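You operate a simulated robot arm through the tools that you are given. There is no shell and no other tool. Be economical: measure what you need, move in short steps, check, and stop when the job is done.

The job below is to be done with a simulated two-armed robot. You get a single attempt, and the scene is never put back.

## Task
Pick up the green job card with one hand, pass it to the other hand and put it in the floor basket.

Only the result counts: the job must be done as asked and must still hold three seconds after the hand-in. Knocking over, shifting, dropping, spilling or breaking anything else fails it.

## Robot
Two 7-joint arms with two-finger parallel grippers on one trunk, on a base that drives. Base frame: it is fixed to the floor where the robot stands at the start and does not move with it; the origin is under the middle of the robot, x ahead of it, y to its left, z up. Lengths are in mm, angles in rad, forces in N, time in s.
The left shoulder is at the start at [70, 188, 1181], the right one opposite. With the tool pointing down near the work surface each hand reaches from about 340 to 800 mm from the robot's upright axis, wherever it stands, measured 20 degrees to its own side. Places, roughly: floor basket inside [0, -2100, 300]. Payload 3.91 kg a hand.
The tool frame of a hand sits at the grasp point between the pads (the TCP): z along the fingers, y along the line on which they close. The tips reach 30 mm beyond it. Largest opening 110 mm; finger width 20, thickness 10; the body of the gripper, 48 by 112 mm, starts 55 mm behind the TCP.
Orientation is that of the tool frame in the base frame, as [roll, pitch, yaw] about the fixed x, y, z axes, in that order (R = Rz(yaw) Ry(pitch) Rx(roll)). With the fingers straight down and closing along the base's y, the tool's x points along the base's -x, its y along +y and its z along -z.

## Interface
- The arms move only by the tool play_rows. It takes "left_motion", "right_motion" or both (then of equal length, played together; a hand with none holds still); each is a list of rows, each an object (a shift or turn left out is 0, a gripper value left out holds the last) with "delta_rot": the turn, a rotation vector about the base's x, y, z in units of 60 degrees (1.0 is 60 degrees), a list of three; "offset": the shift along the base's x, y, z in units of 100 mm (1.0 is 100 mm), a list of three; "jaw": the gripper command, from -1 (fully open) to 1 (shut), values between in proportion. In form: [{"delta_rot": [ax, ay, az], "offset": [x, y, z], "jaw": jaw}, ...]. A call has 1 to 20 rows; each row is the pose to reach, as a shift and turn from the pose commanded when the call began. A call with a number of a shift or a turn outside -1 to 1 is refused whole. A row lasts 0.2 s, in which the tool goes at most 50 mm and 0.15 rad; a call with a longer step from one row to the next is refused whole, and so is a gripper value outside its range. A pose out of reach is approached as far as the arm can. The call stops where the force on the tool passes 40 N (or 10 N more than at its start, if that is more) or the arm is blocked; 0.2 s more then pass. The fingers move at their own pace (about 72 mm/s each) and stop on an object; they squeeze with about 30 N. The grip force told is the motor's: it shows also when the fingers shut on nothing. Time passes only in rows, and 0.2 s behind the last, so rows that repeat a pose let the fingers close. It gives the time, the measured TCP pose, the force on the tool (base axes), the opening and the grip force at its end, in the units of the frame above (readings bear some noise), with the torque about the TCP (base axes, N m) and any sound that the robot's microphone picked up.
- Cameras (640 x 400 px; columns grow to the right, rows downward): "scene" is now at [134.3, -1.2, 1400.2]; the picture's right is [-0.00, -1.00, 0.00], its down [-0.65, 0.00, -0.76] and it looks along [0.76, -0.00, -0.65] (base axes); focal length 267 px, centre (320, 200). "left" rides on the left gripper at [73, -17, -103] in its tool frame; the picture's right is [0.23, 0.97, 0.00], its down [-0.76, 0.18, -0.62] and it looks along [-0.61, 0.14, 0.78] (tool axes); focal length 222 px, centre (320, 200). "right" rides on the right gripper at [72, 17, -103] in its tool frame; the picture's right is [-0.23, 0.97, 0.00], its down [-0.76, -0.18, -0.62] and it looks along [-0.61, -0.14, 0.78] (tool axes); focal length 222 px, centre (320, 200). There is no depth. A picture from a camera that has moved, and an enlarged one, comes with that camera's place and axes in the base frame and with its lens.
- camera(camera): a new picture of that camera. The clock stands still meanwhile.
- raise_lower(by): slides the trunk up (or, below 0, down) by that many mm; the arms and the scene camera ride with it, the base frame stays. It gives what a move gives, with no picture.
- roll_base(legs): drives the robot by 1 to 6 legs, each [ahead, turn to the left] in mm and rad, along the robot's own axes; the way and the turn of a leg run together, so that a leg with both is an arc; at most 1500 mm and 3.142 rad a leg. The arms and the cameras ride along, it lands a little off, and it stops where it bumps. It gives what a move gives.
- turn_head(pan, tilt): turns the head with the scene camera to pan (to the left, within 1.501 rad either way) and tilt (down, from -0.506 to 1.204), counted from straight ahead of the robot. It gives what a move gives.
- inspect(camera, box): a new picture of the part [left, top, right, bottom] of that camera's present view, enlarged. The clock stands still meanwhile.
- close_job(): hands the job in; it is judged then, once.

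Work in short steps. Places have to be worked out from the pictures, the camera data and where the tool is seen: move nearer, look again, correct. Check each grasp and each placing, and mend what went wrong. You have 120 turns and 108 pictures in all, those below and enlarged ones among them. Open the grippers and draw the arms clear of the work before you hand the job in, unless the task says otherwise; then end with one line.

The tools are called after "Call:" as name(argument=value, ...) on one line, values as JSON. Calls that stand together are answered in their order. play_rows: Moves the arms, as the interface text tells. Its arguments: {"type":"object","properties":{"left_motion":{"type":"array"},"right_motion":{"type":"array"}},"required":[]} The other tools are called the same way: raise_lower (by) slides the trunk up or down; roll_base (legs) drives the base; turn_head (pan, tilt) turns the head that bears the scene camera; camera (camera) takes a picture; inspect (camera, box) takes an enlarged picture of a part of a camera's view; close_job () hands the job in.

At the start:

```text
time_s: 0.0
left_eef_pos: [347.4, 169.3, 1219.6]
left_tool_rot: [-3.14, -0.001, -3.141]
left_force: [0.1, -0.4, -0.7]
left_wrist_torque: [0.02, -0.01, 0.03]
left_finger_gap: 110.1
left_grip_force: 0.1
right_eef_pos: [425.3, -166.1, 1219.5]
right_tool_rot: [3.141, 0.001, -3.14]
right_force: [0.5, 0.6, 0.0]
right_wrist_torque: [-0.01, 0.04, 0.03]
right_finger_gap: 110.2
right_grip_force: 0.0
trunk travel left (down, up): [-691.0, 249.0]
robot x, y, heading: [0.4, 0.6, 0.0]
head pan, tilt: [-0.002, 0.705]
```

scene: 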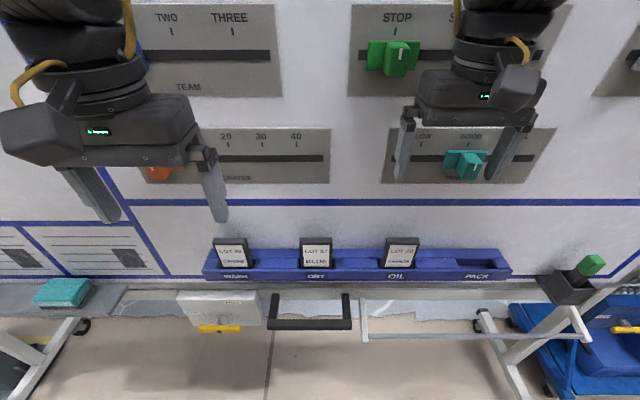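
right: 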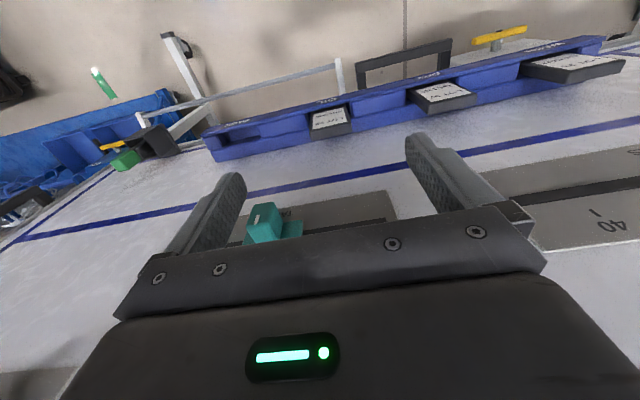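
left: 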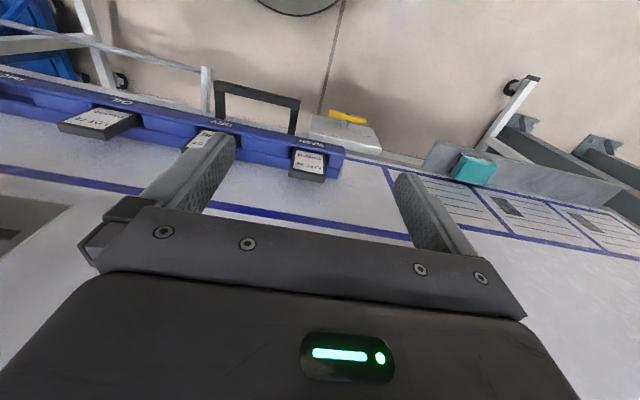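

The start pictures show a wall board with three white/black lot cards, slider knobs, a teal block and a green-topped thing on the right. I enlarge the parts to find the green job card.

Call:
inspect(camera="scene", box=[180, 220, 420, 370])

Call:
inspect(camera="scene", box=[440, 220, 640, 345])

Call:
inspect(camera="scene", box=[0, 220, 240, 370])

```text
2.67 times, centred on (300, 295) of scene
camera zoom: at [134.3, -1.2, 1400.2], right [0.0, -1.0, 0.0], down [-0.65, 0.0, -0.76], along [0.76, 0.0, -0.65], focal length 712 px, centre (373, -53)
```

zoom: 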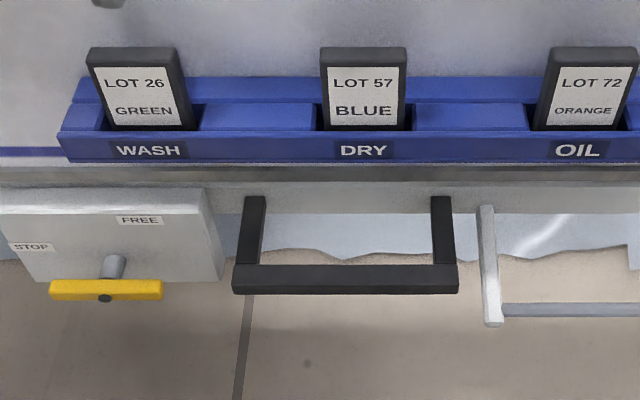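

```text
3.20 times, centred on (540, 282) of scene
camera zoom: at [134.3, -1.2, 1400.2], right [0.0, -1.0, 0.0], down [-0.65, 0.0, -0.76], along [0.76, 0.0, -0.65], focal length 854 px, centre (-384, -64)
```

zoom: 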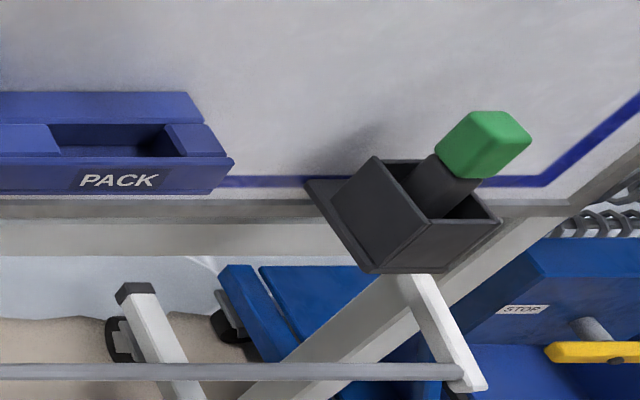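

```text
2.67 times, centred on (120, 295) of scene
camera zoom: at [134.3, -1.2, 1400.2], right [0.0, -1.0, 0.0], down [-0.65, 0.0, -0.76], along [0.76, 0.0, -0.65], focal length 712 px, centre (853, -53)
```

zoom: 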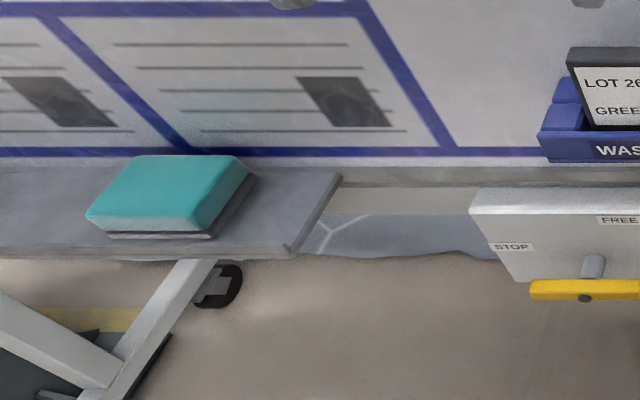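

The card "LOT 26 GREEN" stands in the WASH pocket; from the two views I judge its top near (485, 179, 993), about 63 mm wide, with the board roughly vertical behind it at x≈510. I bring the left hand nearer, staying off the board, and look.

Call:
play_rows(left_motion=[{"offset": [0.1, 0.05, -0.3]}, {"offset": [0.2, 0.08, -0.6]}, {"offset": [0.3, 0.1, -0.9]}, {"offset": [0.4, 0.1, -1.0]}])

Call:
camera(camera="left")

Call:
camera(camera="scene")

```text
time_s: 1.0
left_eef_pos: [388.9, 179.8, 1120.8]
left_tool_rot: [-3.141, 0.001, -3.141]
left_force: [-0.1, 0.4, -0.4]
left_wrist_torque: [-0.01, 0.01, 0.0]
left_finger_gap: 110.4
left_grip_force: 0.0
right_eef_pos: [426.4, -166.6, 1218.9]
right_tool_rot: [-3.142, -0.002, -3.14]
right_force: [-0.7, -0.3, -0.5]
right_wrist_torque: [0.0, 0.0, -0.01]
right_finger_gap: 110.0
right_grip_force: 0.1
trunk travel left (down, up): [-691.0, 249.0]
robot x, y, heading: [-2.1, -1.3, 0.0]
head pan, tilt: [-0.002, 0.705]
```

```text
101 pictures are left
camera left: at [317.6, 162.0, 1223.1], right [-0.23, 0.97, 0.0], down [0.76, 0.18, 0.62], along [0.61, 0.14, -0.78], focal length 222 px, centre (320, 200)
```

left: 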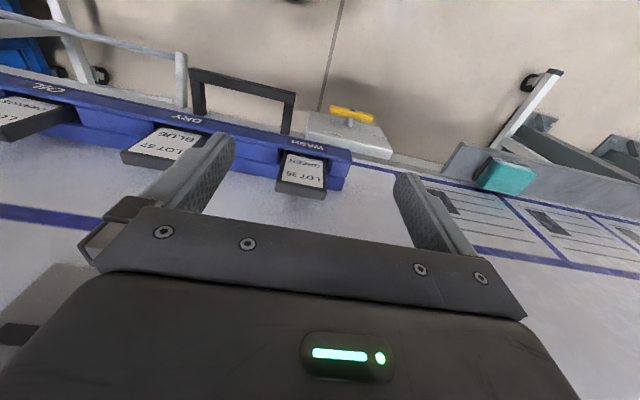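

```text
100 pictures are left
camera scene: at [135.4, -1.0, 1400.1], right [0.0, -1.0, 0.0], down [-0.65, 0.0, -0.76], along [0.76, 0.0, -0.65], focal length 267 px, centre (320, 200)
```

scene: 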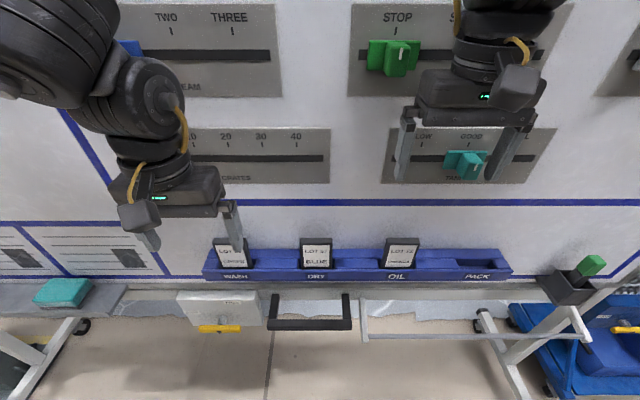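

The card grew little, so it is farther off than I judged. I enlarge both views to triangulate better.

Call:
inspect(camera="left", box=[220, 110, 380, 210])

Call:
inspect(camera="scene", box=[190, 210, 350, 310])

```text
4.00 times, centred on (300, 160) of left
camera zoom: at [317.6, 162.0, 1223.1], right [-0.23, 0.97, 0.0], down [0.76, 0.18, 0.62], along [0.61, 0.14, -0.78], focal length 888 px, centre (400, 360)
```

zoom: 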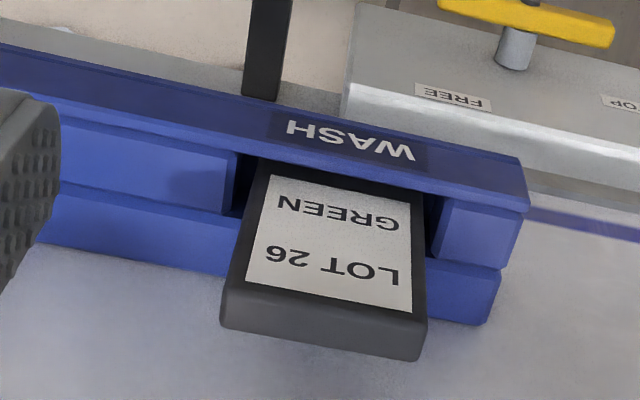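

```text
4.00 times, centred on (270, 260) of scene
camera zoom: at [135.4, -1.0, 1400.1], right [0.0, -1.0, 0.0], down [-0.65, 0.0, -0.76], along [0.76, 0.0, -0.65], focal length 1068 px, centre (520, -40)
```

zoom: 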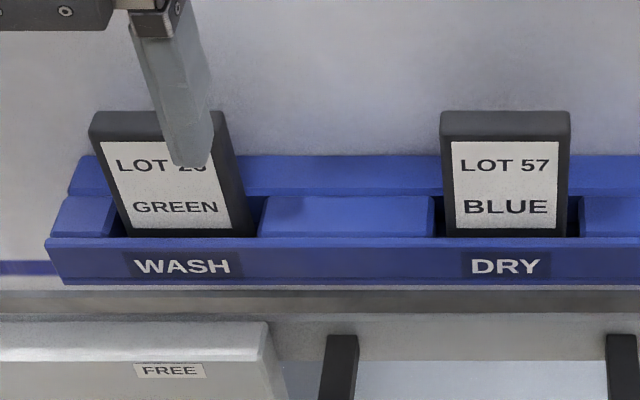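

The card's front top edge lies at about x=474, y=144..205, z≈1000, card about 16 mm thick; rail front top ≈950 and board ≈530. I move the left hand to just above and in front of the card and look again.

Call:
play_rows(left_motion=[{"offset": [0.2, -0.02, -0.15]}, {"offset": [0.4, -0.05, -0.3]}, {"offset": [0.66, -0.05, -0.5]}, {"offset": [0.66, -0.05, -0.5]}])

Call:
camera(camera="left")

Call:
inspect(camera="scene", box=[110, 150, 350, 300])

```text
time_s: 2.0
left_eef_pos: [457.8, 178.8, 1067.5]
left_tool_rot: [-3.136, -0.001, -3.137]
left_force: [-0.5, -0.6, 0.4]
left_wrist_torque: [-0.07, 0.0, 0.03]
left_finger_gap: 110.0
left_grip_force: 0.0
right_eef_pos: [428.3, -159.1, 1219.8]
right_tool_rot: [-3.137, -0.006, -3.139]
right_force: [0.3, 0.6, -0.1]
right_wrist_torque: [-0.04, 0.04, 0.01]
right_finger_gap: 109.8
right_grip_force: 0.1
trunk travel left (down, up): [-691.0, 249.0]
robot x, y, heading: [2.9, 0.1, -0.004]
head pan, tilt: [-0.002, 0.705]
```

```text
97 pictures are left
camera left: at [387.1, 162.8, 1169.7], right [-0.23, 0.97, -0.01], down [0.76, 0.18, 0.62], along [0.6, 0.14, -0.78], focal length 222 px, centre (320, 200)
```

left: 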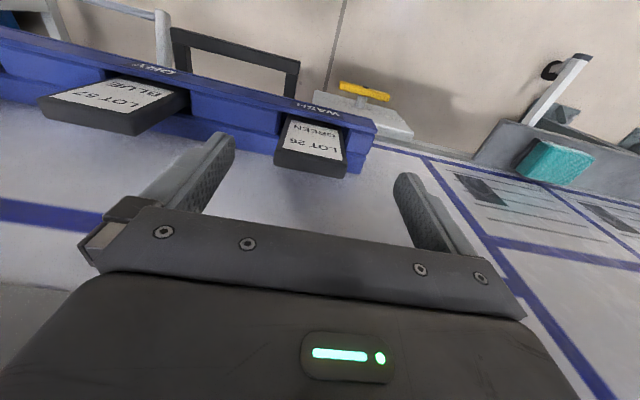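

```text
2.67 times, centred on (230, 225) of scene
camera zoom: at [139.1, 5.9, 1399.6], right [0.0, -1.0, 0.01], down [-0.65, 0.0, -0.76], along [0.76, 0.0, -0.65], focal length 712 px, centre (560, 133)
```

zoom: 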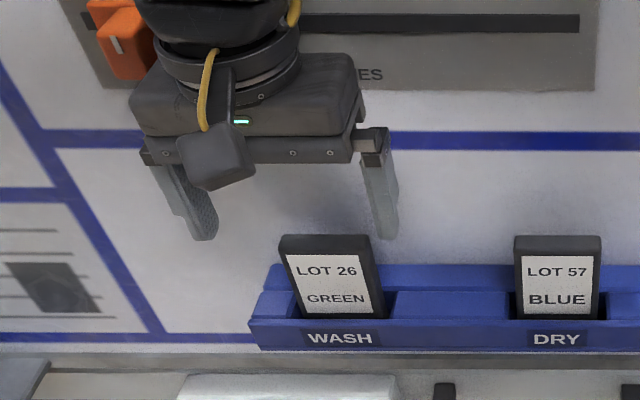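

Refined estimate: card top front edge x≈477, z≈992, centre y≈176, so the card centre is x≈485. I move over it, still above, and check the alignment.

Call:
play_rows(left_motion=[{"offset": [0.14, -0.02, -0.05]}, {"offset": [0.26, -0.02, -0.2]}, {"offset": [0.26, -0.02, -0.2]}])

Call:
camera(camera="left")

Call:
inspect(camera="scene", box=[140, 180, 300, 280])

```text
time_s: 2.8
left_eef_pos: [471.2, 161.3, 1050.2]
left_tool_rot: [-3.14, 0.003, -3.139]
left_force: [-0.3, 0.5, 0.4]
left_wrist_torque: [0.03, 0.0, 0.02]
left_finger_gap: 110.0
left_grip_force: 0.0
left hand out of reach, approached as far as the arm can: row 1, 2, 3
right_eef_pos: [423.7, -167.2, 1220.8]
right_tool_rot: [3.14, 0.001, -3.141]
right_force: [-0.1, -0.9, -0.4]
right_wrist_torque: [0.04, -0.02, -0.04]
right_finger_gap: 109.8
right_grip_force: 0.0
trunk travel left (down, up): [-691.0, 249.0]
robot x, y, heading: [0.1, -2.4, 0.003]
head pan, tilt: [-0.002, 0.705]
```

```text
95 pictures are left
camera left: at [399.4, 143.0, 1152.2], right [-0.23, 0.97, 0.0], down [0.76, 0.18, 0.63], along [0.61, 0.14, -0.78], focal length 222 px, centre (320, 200)
```

left: 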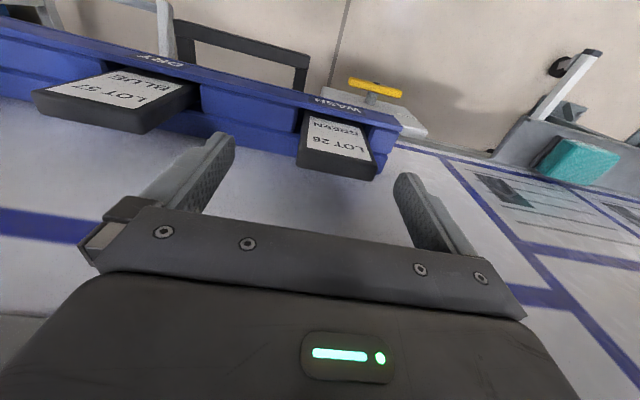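

```text
4.00 times, centred on (220, 230) of scene
camera zoom: at [132.4, -2.5, 1400.4], right [0.0, -1.0, 0.0], down [-0.65, 0.0, -0.76], along [0.76, 0.0, -0.65], focal length 1068 px, centre (720, 80)
```

zoom: 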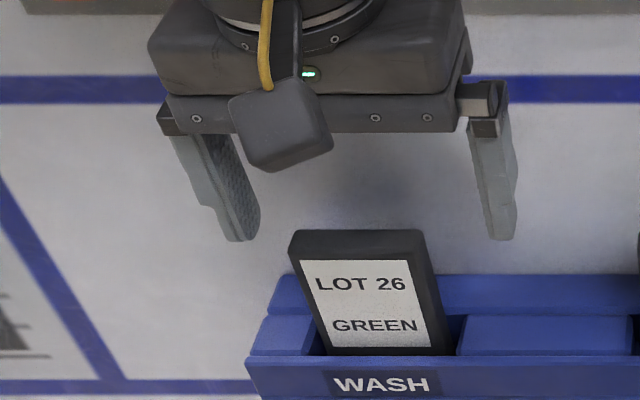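

The arm says this pose is out of reach at the present trunk height, and the hand has drifted to y=161. I raise the trunk so that the hand works lower relative to the shoulder.

Call:
raise_lower(by=150)

Call:
play_rows(left_motion=[{"offset": [0, 0.05, -0.3]}, {"offset": [0, 0.1, -0.7]}, {"offset": [0, 0.14, -1.0]}, {"offset": [0, 0.14, -1.0]}])

```text
time_s: 4.5
left_eef_pos: [471.6, 162.8, 1199.7]
left_tool_rot: [-3.142, 0.001, -3.136]
left_force: [-0.4, 0.3, -0.1]
left_wrist_torque: [0.03, 0.0, 0.01]
left_finger_gap: 109.9
left_grip_force: 0.1
right_eef_pos: [426.2, -166.7, 1369.7]
right_tool_rot: [-3.141, 0.0, -3.141]
right_force: [-0.1, -0.1, -0.7]
right_wrist_torque: [-0.02, -0.01, -0.03]
right_finger_gap: 109.9
right_grip_force: 0.0
trunk travel left (down, up): [-841.0, 99.0]
robot x, y, heading: [1.2, -1.2, 0.005]
head pan, tilt: [-0.002, 0.705]
```

```text
time_s: 5.5
left_eef_pos: [465.6, 170.1, 1099.4]
left_tool_rot: [3.14, 0.003, -3.133]
left_force: [0.1, 0.0, 0.5]
left_wrist_torque: [0.01, 0.01, 0.01]
left_finger_gap: 110.0
left_grip_force: 0.1
left hand out of reach, approached as far as the arm can: row 2, 3, 4
right_eef_pos: [424.5, -167.0, 1370.1]
right_tool_rot: [-3.14, 0.0, -3.141]
right_force: [-0.2, -0.2, 0.7]
right_wrist_torque: [0.0, 0.0, -0.01]
right_finger_gap: 110.1
right_grip_force: 0.1
trunk travel left (down, up): [-841.0, 99.0]
robot x, y, heading: [2.7, -0.2, -0.004]
head pan, tilt: [-0.002, 0.705]
```

Still limited at this forward reach, so a joint is near its limit in this arm posture. I back the base a little and try the same place with the arm more extended.

Call:
roll_base(legs=[[-120, 0]])

Call:
play_rows(left_motion=[{"offset": [0.3, 0.05, 0]}, {"offset": [0.6, 0.06, 0]}, {"offset": [0.9, 0.06, 0]}, {"offset": [0.9, 0.06, 0]}])

```text
time_s: 6.8
left_eef_pos: [345.5, 170.7, 1099.9]
left_tool_rot: [3.141, 0.003, -3.131]
left_force: [-0.7, -0.3, 0.3]
left_wrist_torque: [-0.02, 0.01, 0.02]
left_finger_gap: 110.0
left_grip_force: 0.1
right_eef_pos: [305.5, -166.0, 1369.7]
right_tool_rot: [-3.141, -0.002, -3.14]
right_force: [0.7, -0.6, 0.2]
right_wrist_torque: [0.0, -0.01, -0.02]
right_finger_gap: 109.9
right_grip_force: 0.1
trunk travel left (down, up): [-841.0, 99.0]
robot x, y, heading: [-120.0, -2.7, 0.0]
head pan, tilt: [-0.002, 0.705]
```

```text
time_s: 7.8
left_eef_pos: [390.1, 131.3, 1106.5]
left_tool_rot: [3.138, 0.003, -3.126]
left_force: [-0.2, 0.1, -0.2]
left_wrist_torque: [0.01, 0.02, -0.01]
left_finger_gap: 110.1
left_grip_force: 0.1
left hand out of reach, approached as far as the arm can: row 1, 2, 3, 4
right_eef_pos: [305.2, -165.8, 1369.8]
right_tool_rot: [3.141, -0.001, -3.139]
right_force: [-0.4, -0.3, 0.1]
right_wrist_torque: [-0.01, 0.01, -0.01]
right_finger_gap: 110.1
right_grip_force: 0.2
trunk travel left (down, up): [-841.0, 99.0]
robot x, y, heading: [-118.8, -0.3, 0.004]
head pan, tilt: [-0.002, 0.705]
```

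Going outward pushes the hand inward, so some joint blocks this posture. I probe whether swinging outward (larger y) frees it.

Call:
play_rows(left_motion=[{"offset": [-0.3, 0.3, 0]}, {"offset": [-0.4, 0.7, 0]}, {"offset": [-0.2, 1.0, 0]}, {"offset": [0.2, 1.0, 0]}, {"offset": [0.6, 1.0, 0]}, {"offset": [0.6, 1.0, 0]}])

Call:
camera(camera="scene")

```text
time_s: 9.2
left_eef_pos: [357.6, 160.9, 1107.6]
left_tool_rot: [3.14, 0.005, -3.129]
left_force: [-0.4, 0.8, -0.3]
left_wrist_torque: [0.03, -0.03, 0.01]
left_finger_gap: 109.8
left_grip_force: 0.1
left hand out of reach, approached as far as the arm can: row 2, 3, 4, 5, 6
right_eef_pos: [305.0, -166.1, 1369.6]
right_tool_rot: [3.141, -0.001, -3.14]
right_force: [0.2, 0.4, 0.8]
right_wrist_torque: [0.01, 0.0, 0.02]
right_finger_gap: 109.8
right_grip_force: 0.1
trunk travel left (down, up): [-841.0, 99.0]
robot x, y, heading: [-120.8, 0.7, 0.002]
head pan, tilt: [-0.002, 0.705]
```

```text
93 pictures are left
camera scene: at [12.7, -0.5, 1550.2], right [0.0, -1.0, 0.0], down [-0.65, 0.0, -0.76], along [0.76, 0.0, -0.65], focal length 267 px, centre (320, 200)
```

scene: 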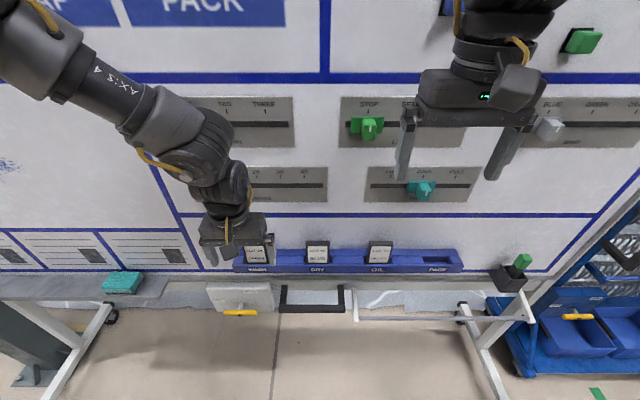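

A wrist joint limit seems to cap y here. I probe with a small yaw turn plus a reach outward.

Call:
play_rows(left_motion=[{"delta_rot": [0, 0, 0.14]}, {"delta_rot": [0, 0, 0.28]}, {"delta_rot": [0, 0, 0.28], "offset": [0.2, 0.3, 0]}, {"delta_rot": [0, 0, 0.28], "offset": [0.4, 0.6, 0]}, {"delta_rot": [0, 0, 0.28], "offset": [0.4, 0.6, 0]}])

Call:
play_rows(left_motion=[{"delta_rot": [0, 0, -0.14]}, {"delta_rot": [0, 0, -0.28]}, {"delta_rot": [0, 0, -0.42]}, {"delta_rot": [0, 0, -0.56]}, {"delta_rot": [0, 0, -0.56]}])

```text
time_s: 10.4
left_eef_pos: [395.7, 221.9, 1110.3]
left_tool_rot: [3.139, 0.004, -2.837]
left_force: [0.2, 0.0, -0.1]
left_wrist_torque: [0.04, -0.04, 0.02]
left_finger_gap: 109.8
left_grip_force: 0.0
right_eef_pos: [304.1, -166.9, 1369.7]
right_tool_rot: [3.141, 0.002, -3.14]
right_force: [-0.4, -0.3, 0.6]
right_wrist_torque: [0.01, 0.03, -0.02]
right_finger_gap: 109.8
right_grip_force: 0.1
trunk travel left (down, up): [-841.0, 99.0]
robot x, y, heading: [-121.7, 1.7, 0.003]
head pan, tilt: [-0.002, 0.705]
```

```text
time_s: 11.6
left_eef_pos: [280.5, 105.4, 1111.8]
left_tool_rot: [3.138, 0.004, 2.86]
left_force: [-0.8, -0.1, 0.6]
left_wrist_torque: [0.0, 0.01, 0.03]
left_finger_gap: 109.8
left_grip_force: 0.0
left hand out of reach, approached as far as the arm can: row 1, 2, 3, 4, 5
right_eef_pos: [305.2, -166.5, 1369.2]
right_tool_rot: [-3.14, 0.002, -3.141]
right_force: [-0.7, -0.5, -0.9]
right_wrist_torque: [0.01, 0.01, -0.01]
right_finger_gap: 110.2
right_grip_force: 0.0
trunk travel left (down, up): [-841.0, 99.0]
robot x, y, heading: [-118.4, 0.4, 0.003]
head pan, tilt: [-0.002, 0.705]
```

Positive yaw frees the wrist, so the last joint is at its limit. Turning the robot right relative to the board fixes that: I aim for the robot at about (-25, 181) with heading -0.35, by turning left, driving sideways, and turning back, well clear of the board.

Call:
play_rows(left_motion=[{"delta_rot": [0, 0, 0.14]}, {"delta_rot": [0, 0, 0.28]}, {"delta_rot": [0, 0, 0.42]}, {"delta_rot": [0, 0, 0.56]}])

Call:
roll_base(legs=[[0, 1.57], [215, 0]])

Call:
roll_base(legs=[[0, -1.92]])

Call:
camera(camera="scene")

```text
time_s: 12.6
left_eef_pos: [281.2, 108.1, 1115.3]
left_tool_rot: [3.141, 0.003, -2.837]
left_force: [0.1, 0.3, 0.2]
left_wrist_torque: [0.0, -0.05, 0.0]
left_finger_gap: 110.1
left_grip_force: 0.0
right_eef_pos: [305.2, -165.6, 1370.3]
right_tool_rot: [-3.142, 0.001, 3.141]
right_force: [-0.8, -1.0, 0.0]
right_wrist_torque: [-0.03, -0.02, -0.01]
right_finger_gap: 110.1
right_grip_force: 0.1
trunk travel left (down, up): [-841.0, 99.0]
robot x, y, heading: [-121.1, -0.8, 0.002]
head pan, tilt: [-0.002, 0.705]
```

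```text
time_s: 18.0
left_eef_pos: [-201.1, 614.2, 1117.0]
left_tool_rot: [3.141, 0.005, -1.312]
left_force: [0.2, 0.1, -0.4]
left_wrist_torque: [0.01, -0.01, 0.01]
left_finger_gap: 110.0
left_grip_force: 0.0
right_eef_pos: [73.9, 625.4, 1370.9]
right_tool_rot: [3.141, 0.002, -1.616]
right_force: [-0.2, -1.3, 1.1]
right_wrist_torque: [0.02, 0.0, -0.01]
right_finger_gap: 110.1
right_grip_force: 0.0
trunk travel left (down, up): [-841.0, 99.0]
robot x, y, heading: [-113.8, 214.2, 1.523]
head pan, tilt: [-0.002, 0.705]
```

```text
time_s: 22.9
left_eef_pos: [302.1, 168.4, 1114.8]
left_tool_rot: [3.139, 0.004, 3.082]
left_force: [-0.3, 0.4, -0.2]
left_wrist_torque: [0.03, 0.02, 0.0]
left_finger_gap: 109.8
left_grip_force: 0.0
right_eef_pos: [227.8, -96.1, 1369.6]
right_tool_rot: [-3.141, 0.0, 2.78]
right_force: [-0.8, 0.0, -1.0]
right_wrist_torque: [0.02, 0.01, -0.01]
right_finger_gap: 109.9
right_grip_force: 0.0
trunk travel left (down, up): [-841.0, 99.0]
robot x, y, heading: [-111.8, 212.3, -0.358]
head pan, tilt: [-0.002, 0.705]
```

```text
92 pictures are left
camera scene: at [13.9, 161.7, 1550.2], right [-0.35, -0.94, 0.0], down [-0.61, 0.23, -0.76], along [0.71, -0.27, -0.65], focal length 267 px, centre (320, 200)
```

scene: 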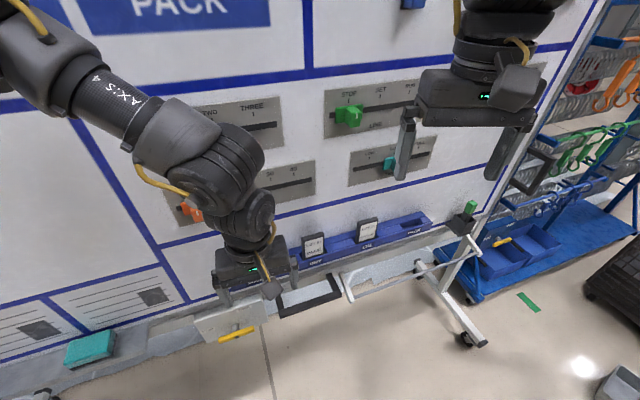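

The robot stands at (-112, 212) with heading -0.358. I drive 90 mm ahead and then move the left hand in above and in front of the card with its yaw squared to the board.

Call:
roll_base(legs=[[90, 0]])

Call:
play_rows(left_motion=[{"offset": [0.1, 0.1, 0], "delta_rot": [0, 0, 0.057]}, {"offset": [0.3, 0.3, 0], "delta_rot": [0, 0, 0.057]}, {"offset": [0.5, 0.39, -0.2], "delta_rot": [0, 0, 0.057]}, {"offset": [0.7, 0.39, -0.4], "delta_rot": [0, 0, 0.057]}, {"offset": [0.7, 0.39, -0.4], "delta_rot": [0, 0, 0.057]}])

Call:
camera(camera="left")

```text
time_s: 24.0
left_eef_pos: [383.3, 138.5, 1115.6]
left_tool_rot: [3.141, 0.005, 3.082]
left_force: [-0.6, 0.5, 1.4]
left_wrist_torque: [0.0, -0.04, -0.01]
left_finger_gap: 110.0
left_grip_force: 0.0
right_eef_pos: [308.3, -125.6, 1371.6]
right_tool_rot: [-3.141, 0.001, 2.782]
right_force: [-0.3, -0.2, 0.2]
right_wrist_torque: [-0.05, 0.0, 0.0]
right_finger_gap: 109.6
right_grip_force: 0.0
trunk travel left (down, up): [-841.0, 99.0]
robot x, y, heading: [-28.5, 180.6, -0.362]
head pan, tilt: [-0.002, 0.705]
```

```text
time_s: 25.2
left_eef_pos: [437.9, 168.9, 1086.7]
left_tool_rot: [3.134, 0.024, 3.141]
left_force: [0.3, -0.6, -0.1]
left_wrist_torque: [0.03, -0.02, -0.01]
left_finger_gap: 110.1
left_grip_force: 0.2
right_eef_pos: [285.2, -137.2, 1376.6]
right_tool_rot: [3.128, 0.013, 2.778]
right_force: [-1.3, -0.1, 0.0]
right_wrist_torque: [-0.02, -0.01, -0.01]
right_finger_gap: 110.1
right_grip_force: 0.1
trunk travel left (down, up): [-841.0, 99.0]
robot x, y, heading: [-29.1, 178.1, -0.365]
head pan, tilt: [-0.002, 0.705]
```

```text
91 pictures are left
camera left: at [363.9, 150.2, 1187.8], right [-0.23, 0.97, 0.0], down [0.75, 0.17, 0.64], along [0.63, 0.15, -0.77], focal length 222 px, centre (320, 200)
```

left: 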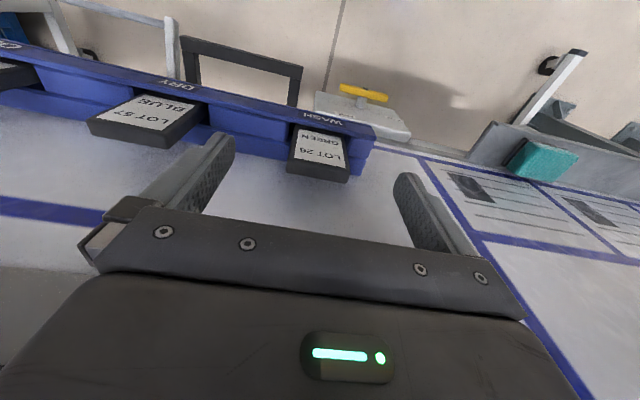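

Both hands read shifted back and pitched slightly, as if the robot was swaying. I let it settle and read again.

Call:
play_rows(left_motion=[{}, {}, {}])

Call:
inspect(camera="left", box=[240, 90, 400, 190])

Call:
inspect(camera="scene", box=[180, 180, 400, 318])

```text
time_s: 26.0
left_eef_pos: [440.5, 167.9, 1083.9]
left_tool_rot: [3.132, 0.018, 3.139]
left_force: [0.8, -0.3, 0.6]
left_wrist_torque: [0.02, 0.0, -0.02]
left_finger_gap: 110.1
left_grip_force: 0.1
right_eef_pos: [289.4, -137.8, 1373.1]
right_tool_rot: [3.13, 0.012, 2.779]
right_force: [-0.1, 0.3, -0.4]
right_wrist_torque: [-0.02, -0.03, 0.01]
right_finger_gap: 110.1
right_grip_force: 0.2
trunk travel left (down, up): [-841.0, 99.0]
robot x, y, heading: [-27.2, 179.3, -0.364]
head pan, tilt: [-0.002, 0.705]
```

```text
4.00 times, centred on (320, 140) of left
camera zoom: at [366.6, 150.3, 1185.1], right [-0.23, 0.97, 0.0], down [0.75, 0.17, 0.64], along [0.62, 0.15, -0.77], focal length 888 px, centre (320, 440)
```

zoom: 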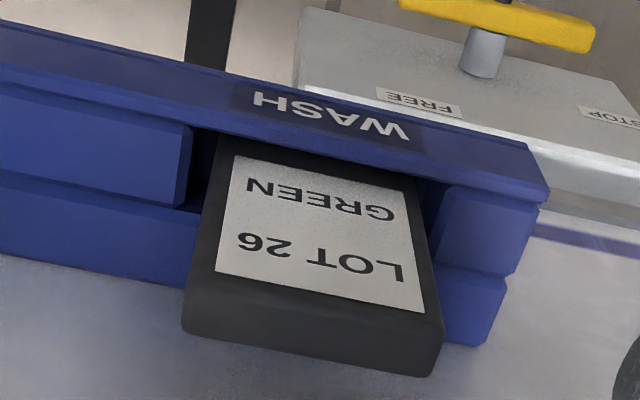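

```text
2.90 times, centred on (290, 249) of scene
camera zoom: at [62.8, 89.0, 1553.5], right [-0.36, -0.93, -0.03], down [-0.59, 0.25, -0.77], along [0.73, -0.25, -0.64], focal length 774 px, centre (407, 58)
```

zoom: 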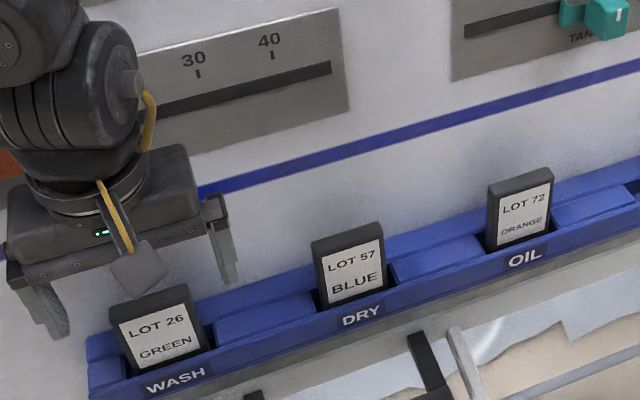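

The head camera reads some 50 mm off its expected place, as though the upper body leans. I look at the wide view and re-read after a pause.

Call:
play_rows(left_motion=[{}, {}, {}, {}, {}, {}, {}, {}])

Call:
camera(camera="scene")

Call:
camera(camera="right")

```text
time_s: 27.8
left_eef_pos: [441.5, 168.9, 1083.7]
left_tool_rot: [3.133, 0.016, 3.14]
left_force: [0.0, -0.2, 0.4]
left_wrist_torque: [-0.01, -0.02, 0.01]
left_finger_gap: 110.3
left_grip_force: 0.1
right_eef_pos: [292.2, -137.0, 1371.9]
right_tool_rot: [3.129, 0.008, 2.788]
right_force: [1.0, 0.0, -0.9]
right_wrist_torque: [0.04, 0.02, -0.01]
right_finger_gap: 110.1
right_grip_force: 0.1
trunk travel left (down, up): [-841.0, 99.0]
robot x, y, heading: [-27.5, 178.8, -0.365]
head pan, tilt: [-0.002, 0.705]
```

```text
88 pictures are left
camera scene: at [63.4, 79.9, 1553.4], right [-0.36, -0.93, -0.04], down [-0.59, 0.26, -0.77], along [0.73, -0.25, -0.64], focal length 267 px, centre (320, 200)
```

scene: 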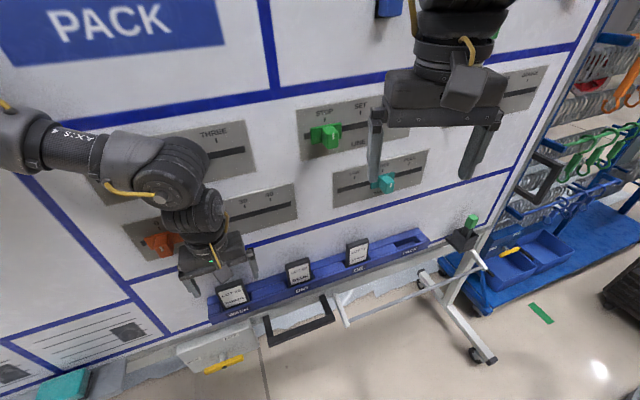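

```text
87 pictures are left
camera right: at [229.3, -98.4, 1473.8], right [0.55, 0.83, 0.01], down [0.65, -0.44, 0.63], along [0.53, -0.34, -0.78], focal length 222 px, centre (320, 200)
```

right: 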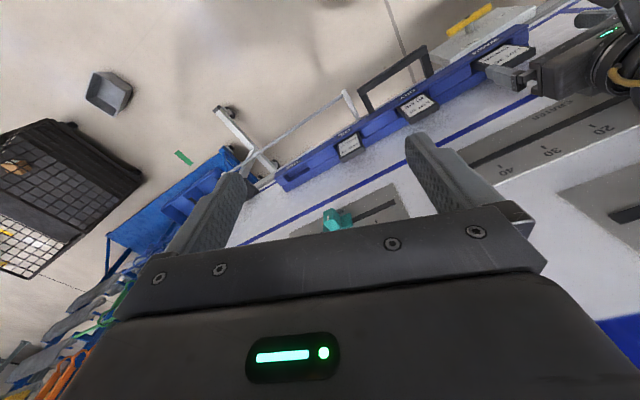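

The left elbow or forearm evidently touches the board with the robot turned right, tilting the body. I draw the hand back at once and reverse the base.

Call:
play_rows(left_motion=[{"offset": [-0.3, 0, 0.1]}, {"offset": [-0.6, 0, 0.2]}, {"offset": [-0.9, 0, 0.3]}])

Call:
roll_base(legs=[[-150, 0]])

Call:
camera(camera="scene")

```text
time_s: 28.6
left_eef_pos: [349.1, 190.7, 1110.9]
left_tool_rot: [-3.13, 0.018, -3.131]
left_force: [-2.1, -0.8, -1.5]
left_wrist_torque: [0.12, -0.19, -0.01]
left_finger_gap: 109.9
left_grip_force: 0.0
right_eef_pos: [288.3, -112.0, 1380.1]
right_tool_rot: [-3.136, 0.018, 2.781]
right_force: [0.9, -0.8, -0.5]
right_wrist_torque: [0.07, 0.07, -0.01]
right_finger_gap: 109.8
right_grip_force: 0.2
trunk travel left (down, up): [-841.0, 99.0]
robot x, y, heading: [-31.0, 180.4, -0.343]
head pan, tilt: [-0.002, 0.705]
```

```text
time_s: 30.0
left_eef_pos: [233.1, 227.2, 1102.9]
left_tool_rot: [3.137, -0.002, 3.139]
left_force: [0.5, -0.2, 0.1]
left_wrist_torque: [-0.01, 0.02, 0.0]
left_finger_gap: 109.9
left_grip_force: 0.0
right_eef_pos: [177.8, -78.8, 1367.8]
right_tool_rot: [3.141, -0.006, 2.776]
right_force: [1.3, 0.7, -0.5]
right_wrist_torque: [0.01, 0.06, -0.02]
right_finger_gap: 110.2
right_grip_force: 0.0
trunk travel left (down, up): [-841.0, 99.0]
robot x, y, heading: [-164.3, 234.9, -0.361]
head pan, tilt: [-0.002, 0.705]
```

```text
86 pictures are left
camera scene: at [-32.3, 181.2, 1549.4], right [-0.35, -0.94, 0.0], down [-0.61, 0.23, -0.76], along [0.71, -0.27, -0.65], focal length 267 px, centre (320, 200)
```

scene: 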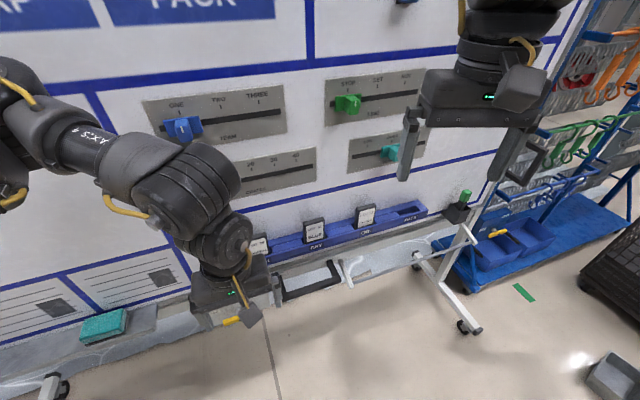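

The body is upright again and the knobs look unmoved. I pull the right hand in, then take a new stance: robot near (43, 70), heading -0.15, so that the card is closer and the elbow further from the board.

Call:
play_rows(right_motion=[{"offset": [-0.38, 0.14, 0]}, {"offset": [-0.75, 0.28, 0]}, {"offset": [-0.75, 0.28, 0]}])

Call:
roll_base(legs=[[0, -0.82], [155, 0], [0, 1.03]])

Call:
camera(camera="scene")

```text
time_s: 30.8
left_eef_pos: [216.4, 227.5, 1109.2]
left_tool_rot: [3.139, 0.012, 3.138]
left_force: [-0.6, 0.0, 0.3]
left_wrist_torque: [-0.01, -0.07, -0.02]
left_finger_gap: 109.9
left_grip_force: 0.1
right_eef_pos: [93.1, -98.7, 1410.4]
right_tool_rot: [3.137, 0.009, 2.774]
right_force: [-2.0, -0.3, 0.7]
right_wrist_torque: [-0.04, -0.08, 0.02]
right_finger_gap: 110.0
right_grip_force: 0.0
right hand out of reach, approached as far as the arm can: row 1, 2, 3
trunk travel left (down, up): [-841.0, 99.0]
robot x, y, heading: [-171.3, 234.6, -0.359]
head pan, tilt: [-0.002, 0.705]
```

```text
time_s: 37.0
left_eef_pos: [272.6, 173.6, 1105.4]
left_tool_rot: [3.14, 0.006, -2.923]
left_force: [0.0, 1.0, 0.3]
left_wrist_torque: [0.02, -0.05, -0.02]
left_finger_gap: 109.7
left_grip_force: 0.0
right_eef_pos: [227.6, -171.5, 1407.2]
right_tool_rot: [3.14, 0.002, 2.999]
right_force: [-0.2, -0.4, -0.1]
right_wrist_torque: [-0.02, 0.02, -0.01]
right_finger_gap: 110.3
right_grip_force: 0.0
trunk travel left (down, up): [-841.0, 99.0]
robot x, y, heading: [-110.6, 93.4, -0.135]
head pan, tilt: [-0.002, 0.705]
```

```text
85 pictures are left
camera scene: at [21.7, 71.0, 1550.2], right [-0.14, -0.99, 0.0], down [-0.64, 0.09, -0.76], along [0.75, -0.11, -0.65], focal length 267 px, centre (320, 200)
```

scene: 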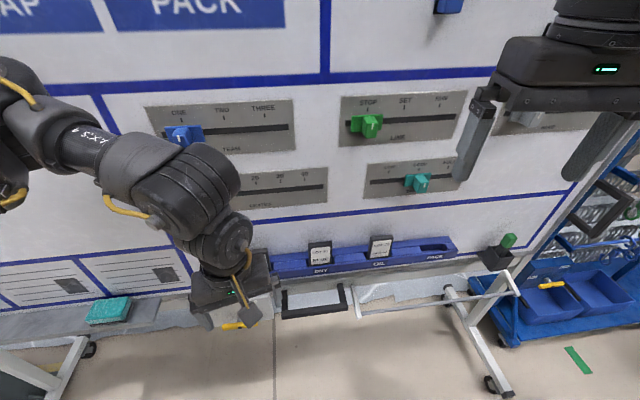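

Stance is good; I drive 153 mm ahead and read whether anything leans.

Call:
roll_base(legs=[[153, 0]])

Call:
camera(camera="scene")

```text
time_s: 38.2
left_eef_pos: [380.0, 158.5, 1107.2]
left_tool_rot: [3.136, 0.008, -2.919]
left_force: [-0.3, 0.3, -0.2]
left_wrist_torque: [0.0, -0.01, -0.02]
left_finger_gap: 110.2
left_grip_force: 0.0
right_eef_pos: [336.1, -187.1, 1407.0]
right_tool_rot: [3.139, 0.004, 3.004]
right_force: [0.1, 0.2, 0.6]
right_wrist_torque: [0.05, 0.01, 0.01]
right_finger_gap: 110.2
right_grip_force: 0.0
trunk travel left (down, up): [-841.0, 99.0]
robot x, y, heading: [3.6, 73.6, -0.135]
head pan, tilt: [-0.002, 0.705]
stopped in leg 1: the robot was blocked; the commanded pose is now the measured one
```

```text
84 pictures are left
camera scene: at [127.3, 52.9, 1551.2], right [-0.13, -0.99, 0.0], down [-0.64, 0.09, -0.76], along [0.76, -0.1, -0.64], focal length 267 px, centre (320, 200)
```

scene: 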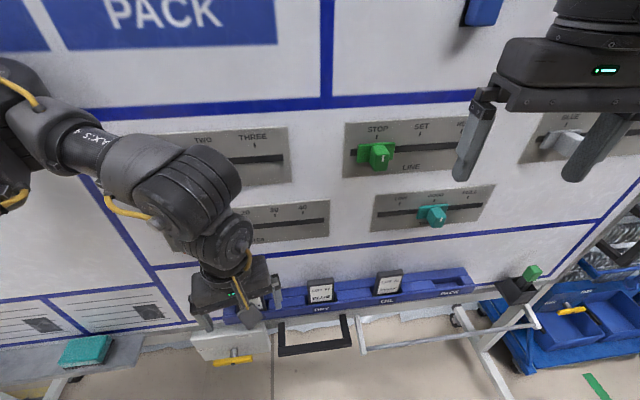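

The base stopped at x≈4 against something. I back off 15 mm and turn the head to see where the left elbow is relative to the board and what blocks.

Call:
roll_base(legs=[[-15, 0]])

Call:
turn_head(pan=0.9, tilt=0.5)

Call:
camera(camera="scene")

Call:
turn_head(pan=0, tilt=1.2)

Call:
camera(camera="scene")

```text
time_s: 39.0
left_eef_pos: [372.4, 162.8, 1102.7]
left_tool_rot: [3.135, -0.003, -2.918]
left_force: [-0.5, -0.9, -0.8]
left_wrist_torque: [-0.01, 0.01, 0.01]
left_finger_gap: 109.8
left_grip_force: 0.0
right_eef_pos: [331.6, -184.5, 1406.5]
right_tool_rot: [3.14, -0.003, 3.003]
right_force: [-0.1, -0.2, -0.6]
right_wrist_torque: [0.02, 0.02, 0.02]
right_finger_gap: 110.1
right_grip_force: 0.0
trunk travel left (down, up): [-841.0, 99.0]
robot x, y, heading: [-9.9, 78.1, -0.132]
head pan, tilt: [-0.002, 0.705]
```

```text
time_s: 40.2
left_eef_pos: [372.0, 163.8, 1103.6]
left_tool_rot: [3.136, -0.003, -2.919]
left_force: [0.4, -0.5, 0.1]
left_wrist_torque: [0.0, 0.02, 0.0]
left_finger_gap: 110.0
left_grip_force: 0.0
right_eef_pos: [330.1, -184.4, 1407.1]
right_tool_rot: [-3.141, -0.003, 3.003]
right_force: [-0.3, -0.2, -0.3]
right_wrist_torque: [0.03, -0.01, 0.0]
right_finger_gap: 110.1
right_grip_force: 0.0
trunk travel left (down, up): [-841.0, 99.0]
robot x, y, heading: [-13.6, 74.5, -0.13]
head pan, tilt: [0.901, 0.499]
```

```text
83 pictures are left
camera scene: at [103.7, 132.4, 1568.4], right [0.69, -0.72, 0.0], down [-0.35, -0.33, -0.88], along [0.63, 0.61, -0.48], focal length 267 px, centre (320, 200)
```

scene: 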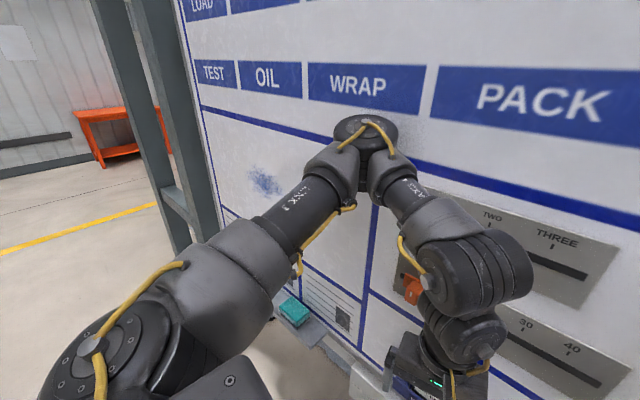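

```text
time_s: 41.4
left_eef_pos: [371.0, 162.9, 1103.0]
left_tool_rot: [3.135, 0.0, -2.919]
left_force: [-0.3, -0.3, -0.5]
left_wrist_torque: [-0.01, -0.01, 0.03]
left_finger_gap: 110.0
left_grip_force: 0.0
right_eef_pos: [330.8, -184.2, 1407.2]
right_tool_rot: [-3.141, -0.001, 3.004]
right_force: [-0.7, 1.2, -0.3]
right_wrist_torque: [0.03, 0.01, 0.02]
right_finger_gap: 110.1
right_grip_force: 0.1
trunk travel left (down, up): [-841.0, 99.0]
robot x, y, heading: [-10.8, 76.9, -0.131]
head pan, tilt: [0.0, 1.201]
```

```text
82 pictures are left
camera scene: at [93.4, 62.3, 1514.7], right [-0.13, -0.99, 0.0], down [-0.92, 0.12, -0.36], along [0.36, -0.05, -0.93], focal length 267 px, centre (320, 200)
```

scene: 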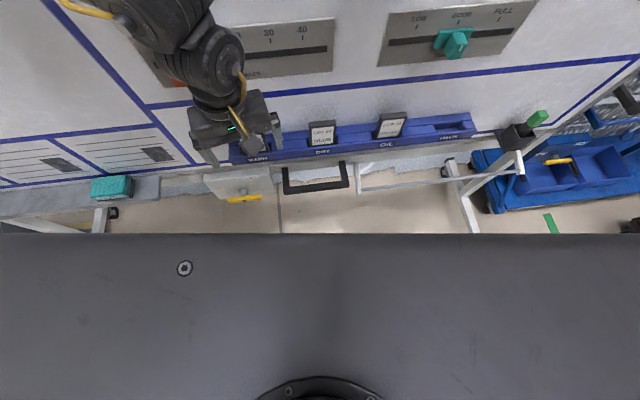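

The view shows the elbow is high and forward, almost at the board: the arm is folded too much. I back away and try a slanted approach (fingers pointing forward-down), which lets the arm extend with the elbow behind the hand.

Call:
roll_base(legs=[[-180, 0]])

Call:
play_rows(left_motion=[{"delta_rot": [0, -0.14, -0.1]}, {"delta_rot": [0, -0.28, -0.2]}, {"delta_rot": [0, -0.42, -0.2]}, {"delta_rot": [0, -0.56, -0.2]}, {"delta_rot": [0, -0.65, -0.2]}, {"delta_rot": [0, -0.65, -0.2], "offset": [0.4, 0.1, 0]}, {"delta_rot": [0, -0.65, -0.2], "offset": [0.8, 0.15, 0]}, {"delta_rot": [0, -0.65, -0.2], "offset": [1.0, 0.15, 0]}])

```text
time_s: 42.9
left_eef_pos: [193.3, 186.8, 1102.9]
left_tool_rot: [3.136, -0.005, -2.918]
left_force: [0.1, 0.2, 0.4]
left_wrist_torque: [0.01, 0.03, 0.0]
left_finger_gap: 109.9
left_grip_force: 0.1
right_eef_pos: [153.8, -159.7, 1406.3]
right_tool_rot: [3.14, -0.005, 3.003]
right_force: [0.4, -1.2, -0.1]
right_wrist_torque: [-0.02, 0.01, -0.01]
right_finger_gap: 109.9
right_grip_force: 0.1
trunk travel left (down, up): [-841.0, 99.0]
robot x, y, heading: [-194.5, 98.8, -0.132]
head pan, tilt: [0.0, 1.201]
```

```text
refused: row 1 steps farther than a row can; nothing moved
```

I split the turn: first yaw, then pitch, then reach out.

Call:
play_rows(left_motion=[{"delta_rot": [0, 0, -0.1]}, {"delta_rot": [0, 0, -0.213]}, {"delta_rot": [0, 0, -0.213]}])

Call:
play_rows(left_motion=[{"delta_rot": [0, -0.14, 0]}, {"delta_rot": [0, -0.28, 0]}, {"delta_rot": [0, -0.42, 0]}, {"delta_rot": [0, -0.56, 0]}, {"delta_rot": [0, -0.65, 0]}, {"delta_rot": [0, -0.65, 0]}, {"delta_rot": [0, -0.65, 0], "offset": [0.4, 0, 0]}, {"delta_rot": [0, -0.65, 0], "offset": [0.8, 0, 0]}, {"delta_rot": [0, -0.65, 0], "offset": [0.8, 0, 0]}])

```text
time_s: 43.7
left_eef_pos: [190.7, 187.4, 1103.6]
left_tool_rot: [3.135, -0.001, 3.141]
left_force: [0.4, -0.2, 0.0]
left_wrist_torque: [0.01, 0.01, 0.0]
left_finger_gap: 109.8
left_grip_force: 0.1
right_eef_pos: [148.7, -159.1, 1407.2]
right_tool_rot: [-3.14, 0.001, 3.004]
right_force: [-1.1, 0.1, 0.0]
right_wrist_torque: [-0.02, -0.06, 0.0]
right_finger_gap: 110.0
right_grip_force: 0.0
trunk travel left (down, up): [-841.0, 99.0]
robot x, y, heading: [-191.2, 101.2, -0.135]
head pan, tilt: [0.0, 1.201]
```

```text
time_s: 45.7
left_eef_pos: [274.7, 188.1, 1102.1]
left_tool_rot: [3.139, 0.681, -3.14]
left_force: [-0.4, 0.5, 0.2]
left_wrist_torque: [0.01, 0.01, 0.03]
left_finger_gap: 110.2
left_grip_force: 0.1
left hand out of reach, approached as far as the arm can: row 2, 3, 4, 5, 6, 7
right_eef_pos: [152.3, -157.8, 1406.3]
right_tool_rot: [-3.139, -0.003, 3.003]
right_force: [0.3, -0.7, 0.7]
right_wrist_torque: [0.0, 0.04, 0.02]
right_finger_gap: 109.8
right_grip_force: 0.0
trunk travel left (down, up): [-841.0, 99.0]
robot x, y, heading: [-192.1, 102.2, -0.132]
head pan, tilt: [0.0, 1.201]
```

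Now the pose is reachable. I extend further to see how far the arm goes in this posture.

Call:
play_rows(left_motion=[{"offset": [0.4, 0, 0]}, {"offset": [0.8, 0, 0]}, {"offset": [1.0, 0, -0.2]}, {"offset": [1.0, 0, -0.2]}])

Call:
turn_head(pan=0.4, tilt=0.6)

Call:
camera(camera="scene")

```text
time_s: 46.7
left_eef_pos: [371.1, 188.9, 1081.4]
left_tool_rot: [3.137, 0.681, -3.141]
left_force: [0.1, 0.1, -0.2]
left_wrist_torque: [-0.03, 0.03, -0.01]
left_finger_gap: 110.0
left_grip_force: 0.1
right_eef_pos: [148.5, -159.3, 1406.4]
right_tool_rot: [-3.141, -0.002, 3.001]
right_force: [0.1, -0.4, 0.2]
right_wrist_torque: [0.05, 0.0, 0.0]
right_finger_gap: 110.1
right_grip_force: 0.1
trunk travel left (down, up): [-841.0, 99.0]
robot x, y, heading: [-190.2, 99.0, -0.137]
head pan, tilt: [0.0, 1.201]
```

```text
time_s: 47.7
left_eef_pos: [372.1, 188.9, 1081.3]
left_tool_rot: [3.138, 0.68, -3.141]
left_force: [0.1, 0.3, -0.3]
left_wrist_torque: [0.03, 0.01, -0.01]
left_finger_gap: 109.7
left_grip_force: 0.1
right_eef_pos: [149.5, -160.7, 1406.8]
right_tool_rot: [-3.142, -0.003, 3.004]
right_force: [0.4, 0.0, -0.9]
right_wrist_torque: [0.0, 0.0, -0.01]
right_finger_gap: 110.0
right_grip_force: 0.1
trunk travel left (down, up): [-841.0, 99.0]
robot x, y, heading: [-189.2, 99.3, -0.135]
head pan, tilt: [0.4, 0.6]
```

```text
81 pictures are left
camera scene: at [-57.1, 116.7, 1559.2], right [0.26, -0.96, 0.0], down [-0.55, -0.15, -0.82], along [0.8, 0.22, -0.57], focal length 267 px, centre (320, 200)
```

scene: 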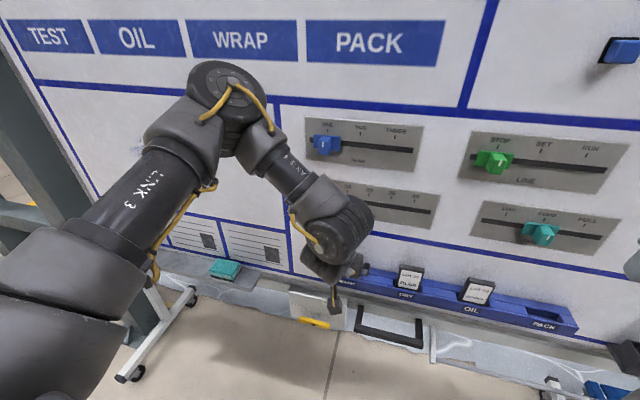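

This posture is good: the elbow sits well behind. I take the wrist view for alignment.

Call:
camera(camera="left")

```text
80 pictures are left
camera left: at [251.1, 170.7, 1115.2], right [-0.18, 0.97, -0.14], down [0.2, 0.18, 0.96], along [0.96, 0.15, -0.23], focal length 222 px, centre (320, 200)
```

left: 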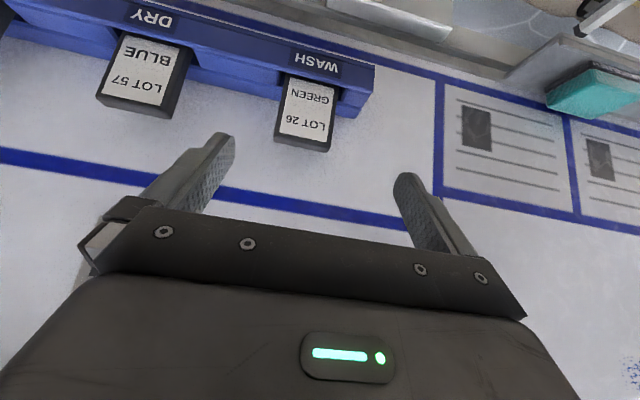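

The slanted wrist view confirms the card's top front edge at about (475, 178, 1000). I approach to (440, 177, 1030) along the finger direction.

Call:
play_rows(left_motion=[{"offset": [0.25, -0.06, -0.2]}, {"offset": [0.5, -0.12, -0.4]}, {"offset": [0.68, -0.12, -0.51]}, {"offset": [0.68, -0.12, -0.51]}, {"offset": [0.68, -0.12, -0.51]}])

Call:
camera(camera="left")

Call:
camera(camera="scene")

```text
time_s: 48.9
left_eef_pos: [438.1, 175.5, 1032.2]
left_tool_rot: [3.139, 0.679, -3.14]
left_force: [-0.1, 0.7, -0.5]
left_wrist_torque: [0.03, 0.01, 0.02]
left_finger_gap: 109.8
left_grip_force: 0.0
right_eef_pos: [150.2, -158.9, 1407.6]
right_tool_rot: [3.141, 0.0, 3.003]
right_force: [-0.7, -0.1, 0.5]
right_wrist_torque: [-0.02, -0.01, 0.02]
right_finger_gap: 109.9
right_grip_force: 0.0
trunk travel left (down, up): [-841.0, 99.0]
robot x, y, heading: [-190.3, 103.6, -0.133]
head pan, tilt: [0.4, 0.6]
```

```text
79 pictures are left
camera left: at [319.4, 158.4, 1065.5], right [-0.18, 0.97, -0.14], down [0.2, 0.18, 0.96], along [0.96, 0.15, -0.23], focal length 222 px, centre (320, 200)
```

left: 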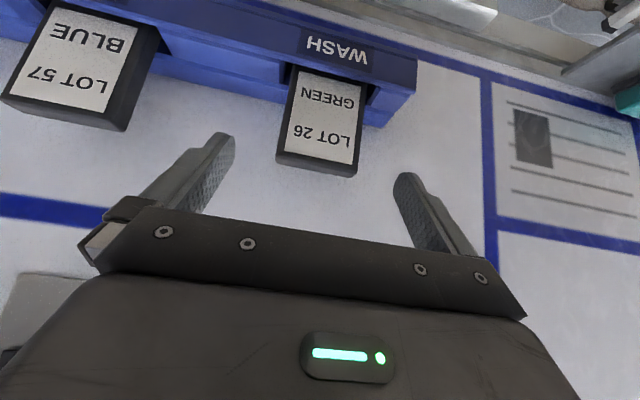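

```text
78 pictures are left
camera scene: at [-56.2, 118.0, 1559.2], right [0.26, -0.96, 0.0], down [-0.55, -0.15, -0.82], along [0.8, 0.22, -0.57], focal length 267 px, centre (320, 200)
```

scene: 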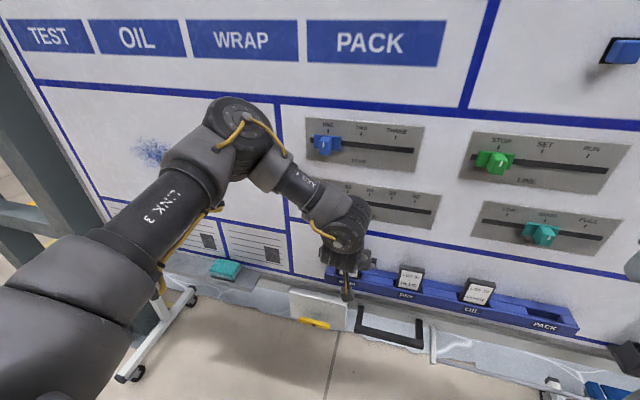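

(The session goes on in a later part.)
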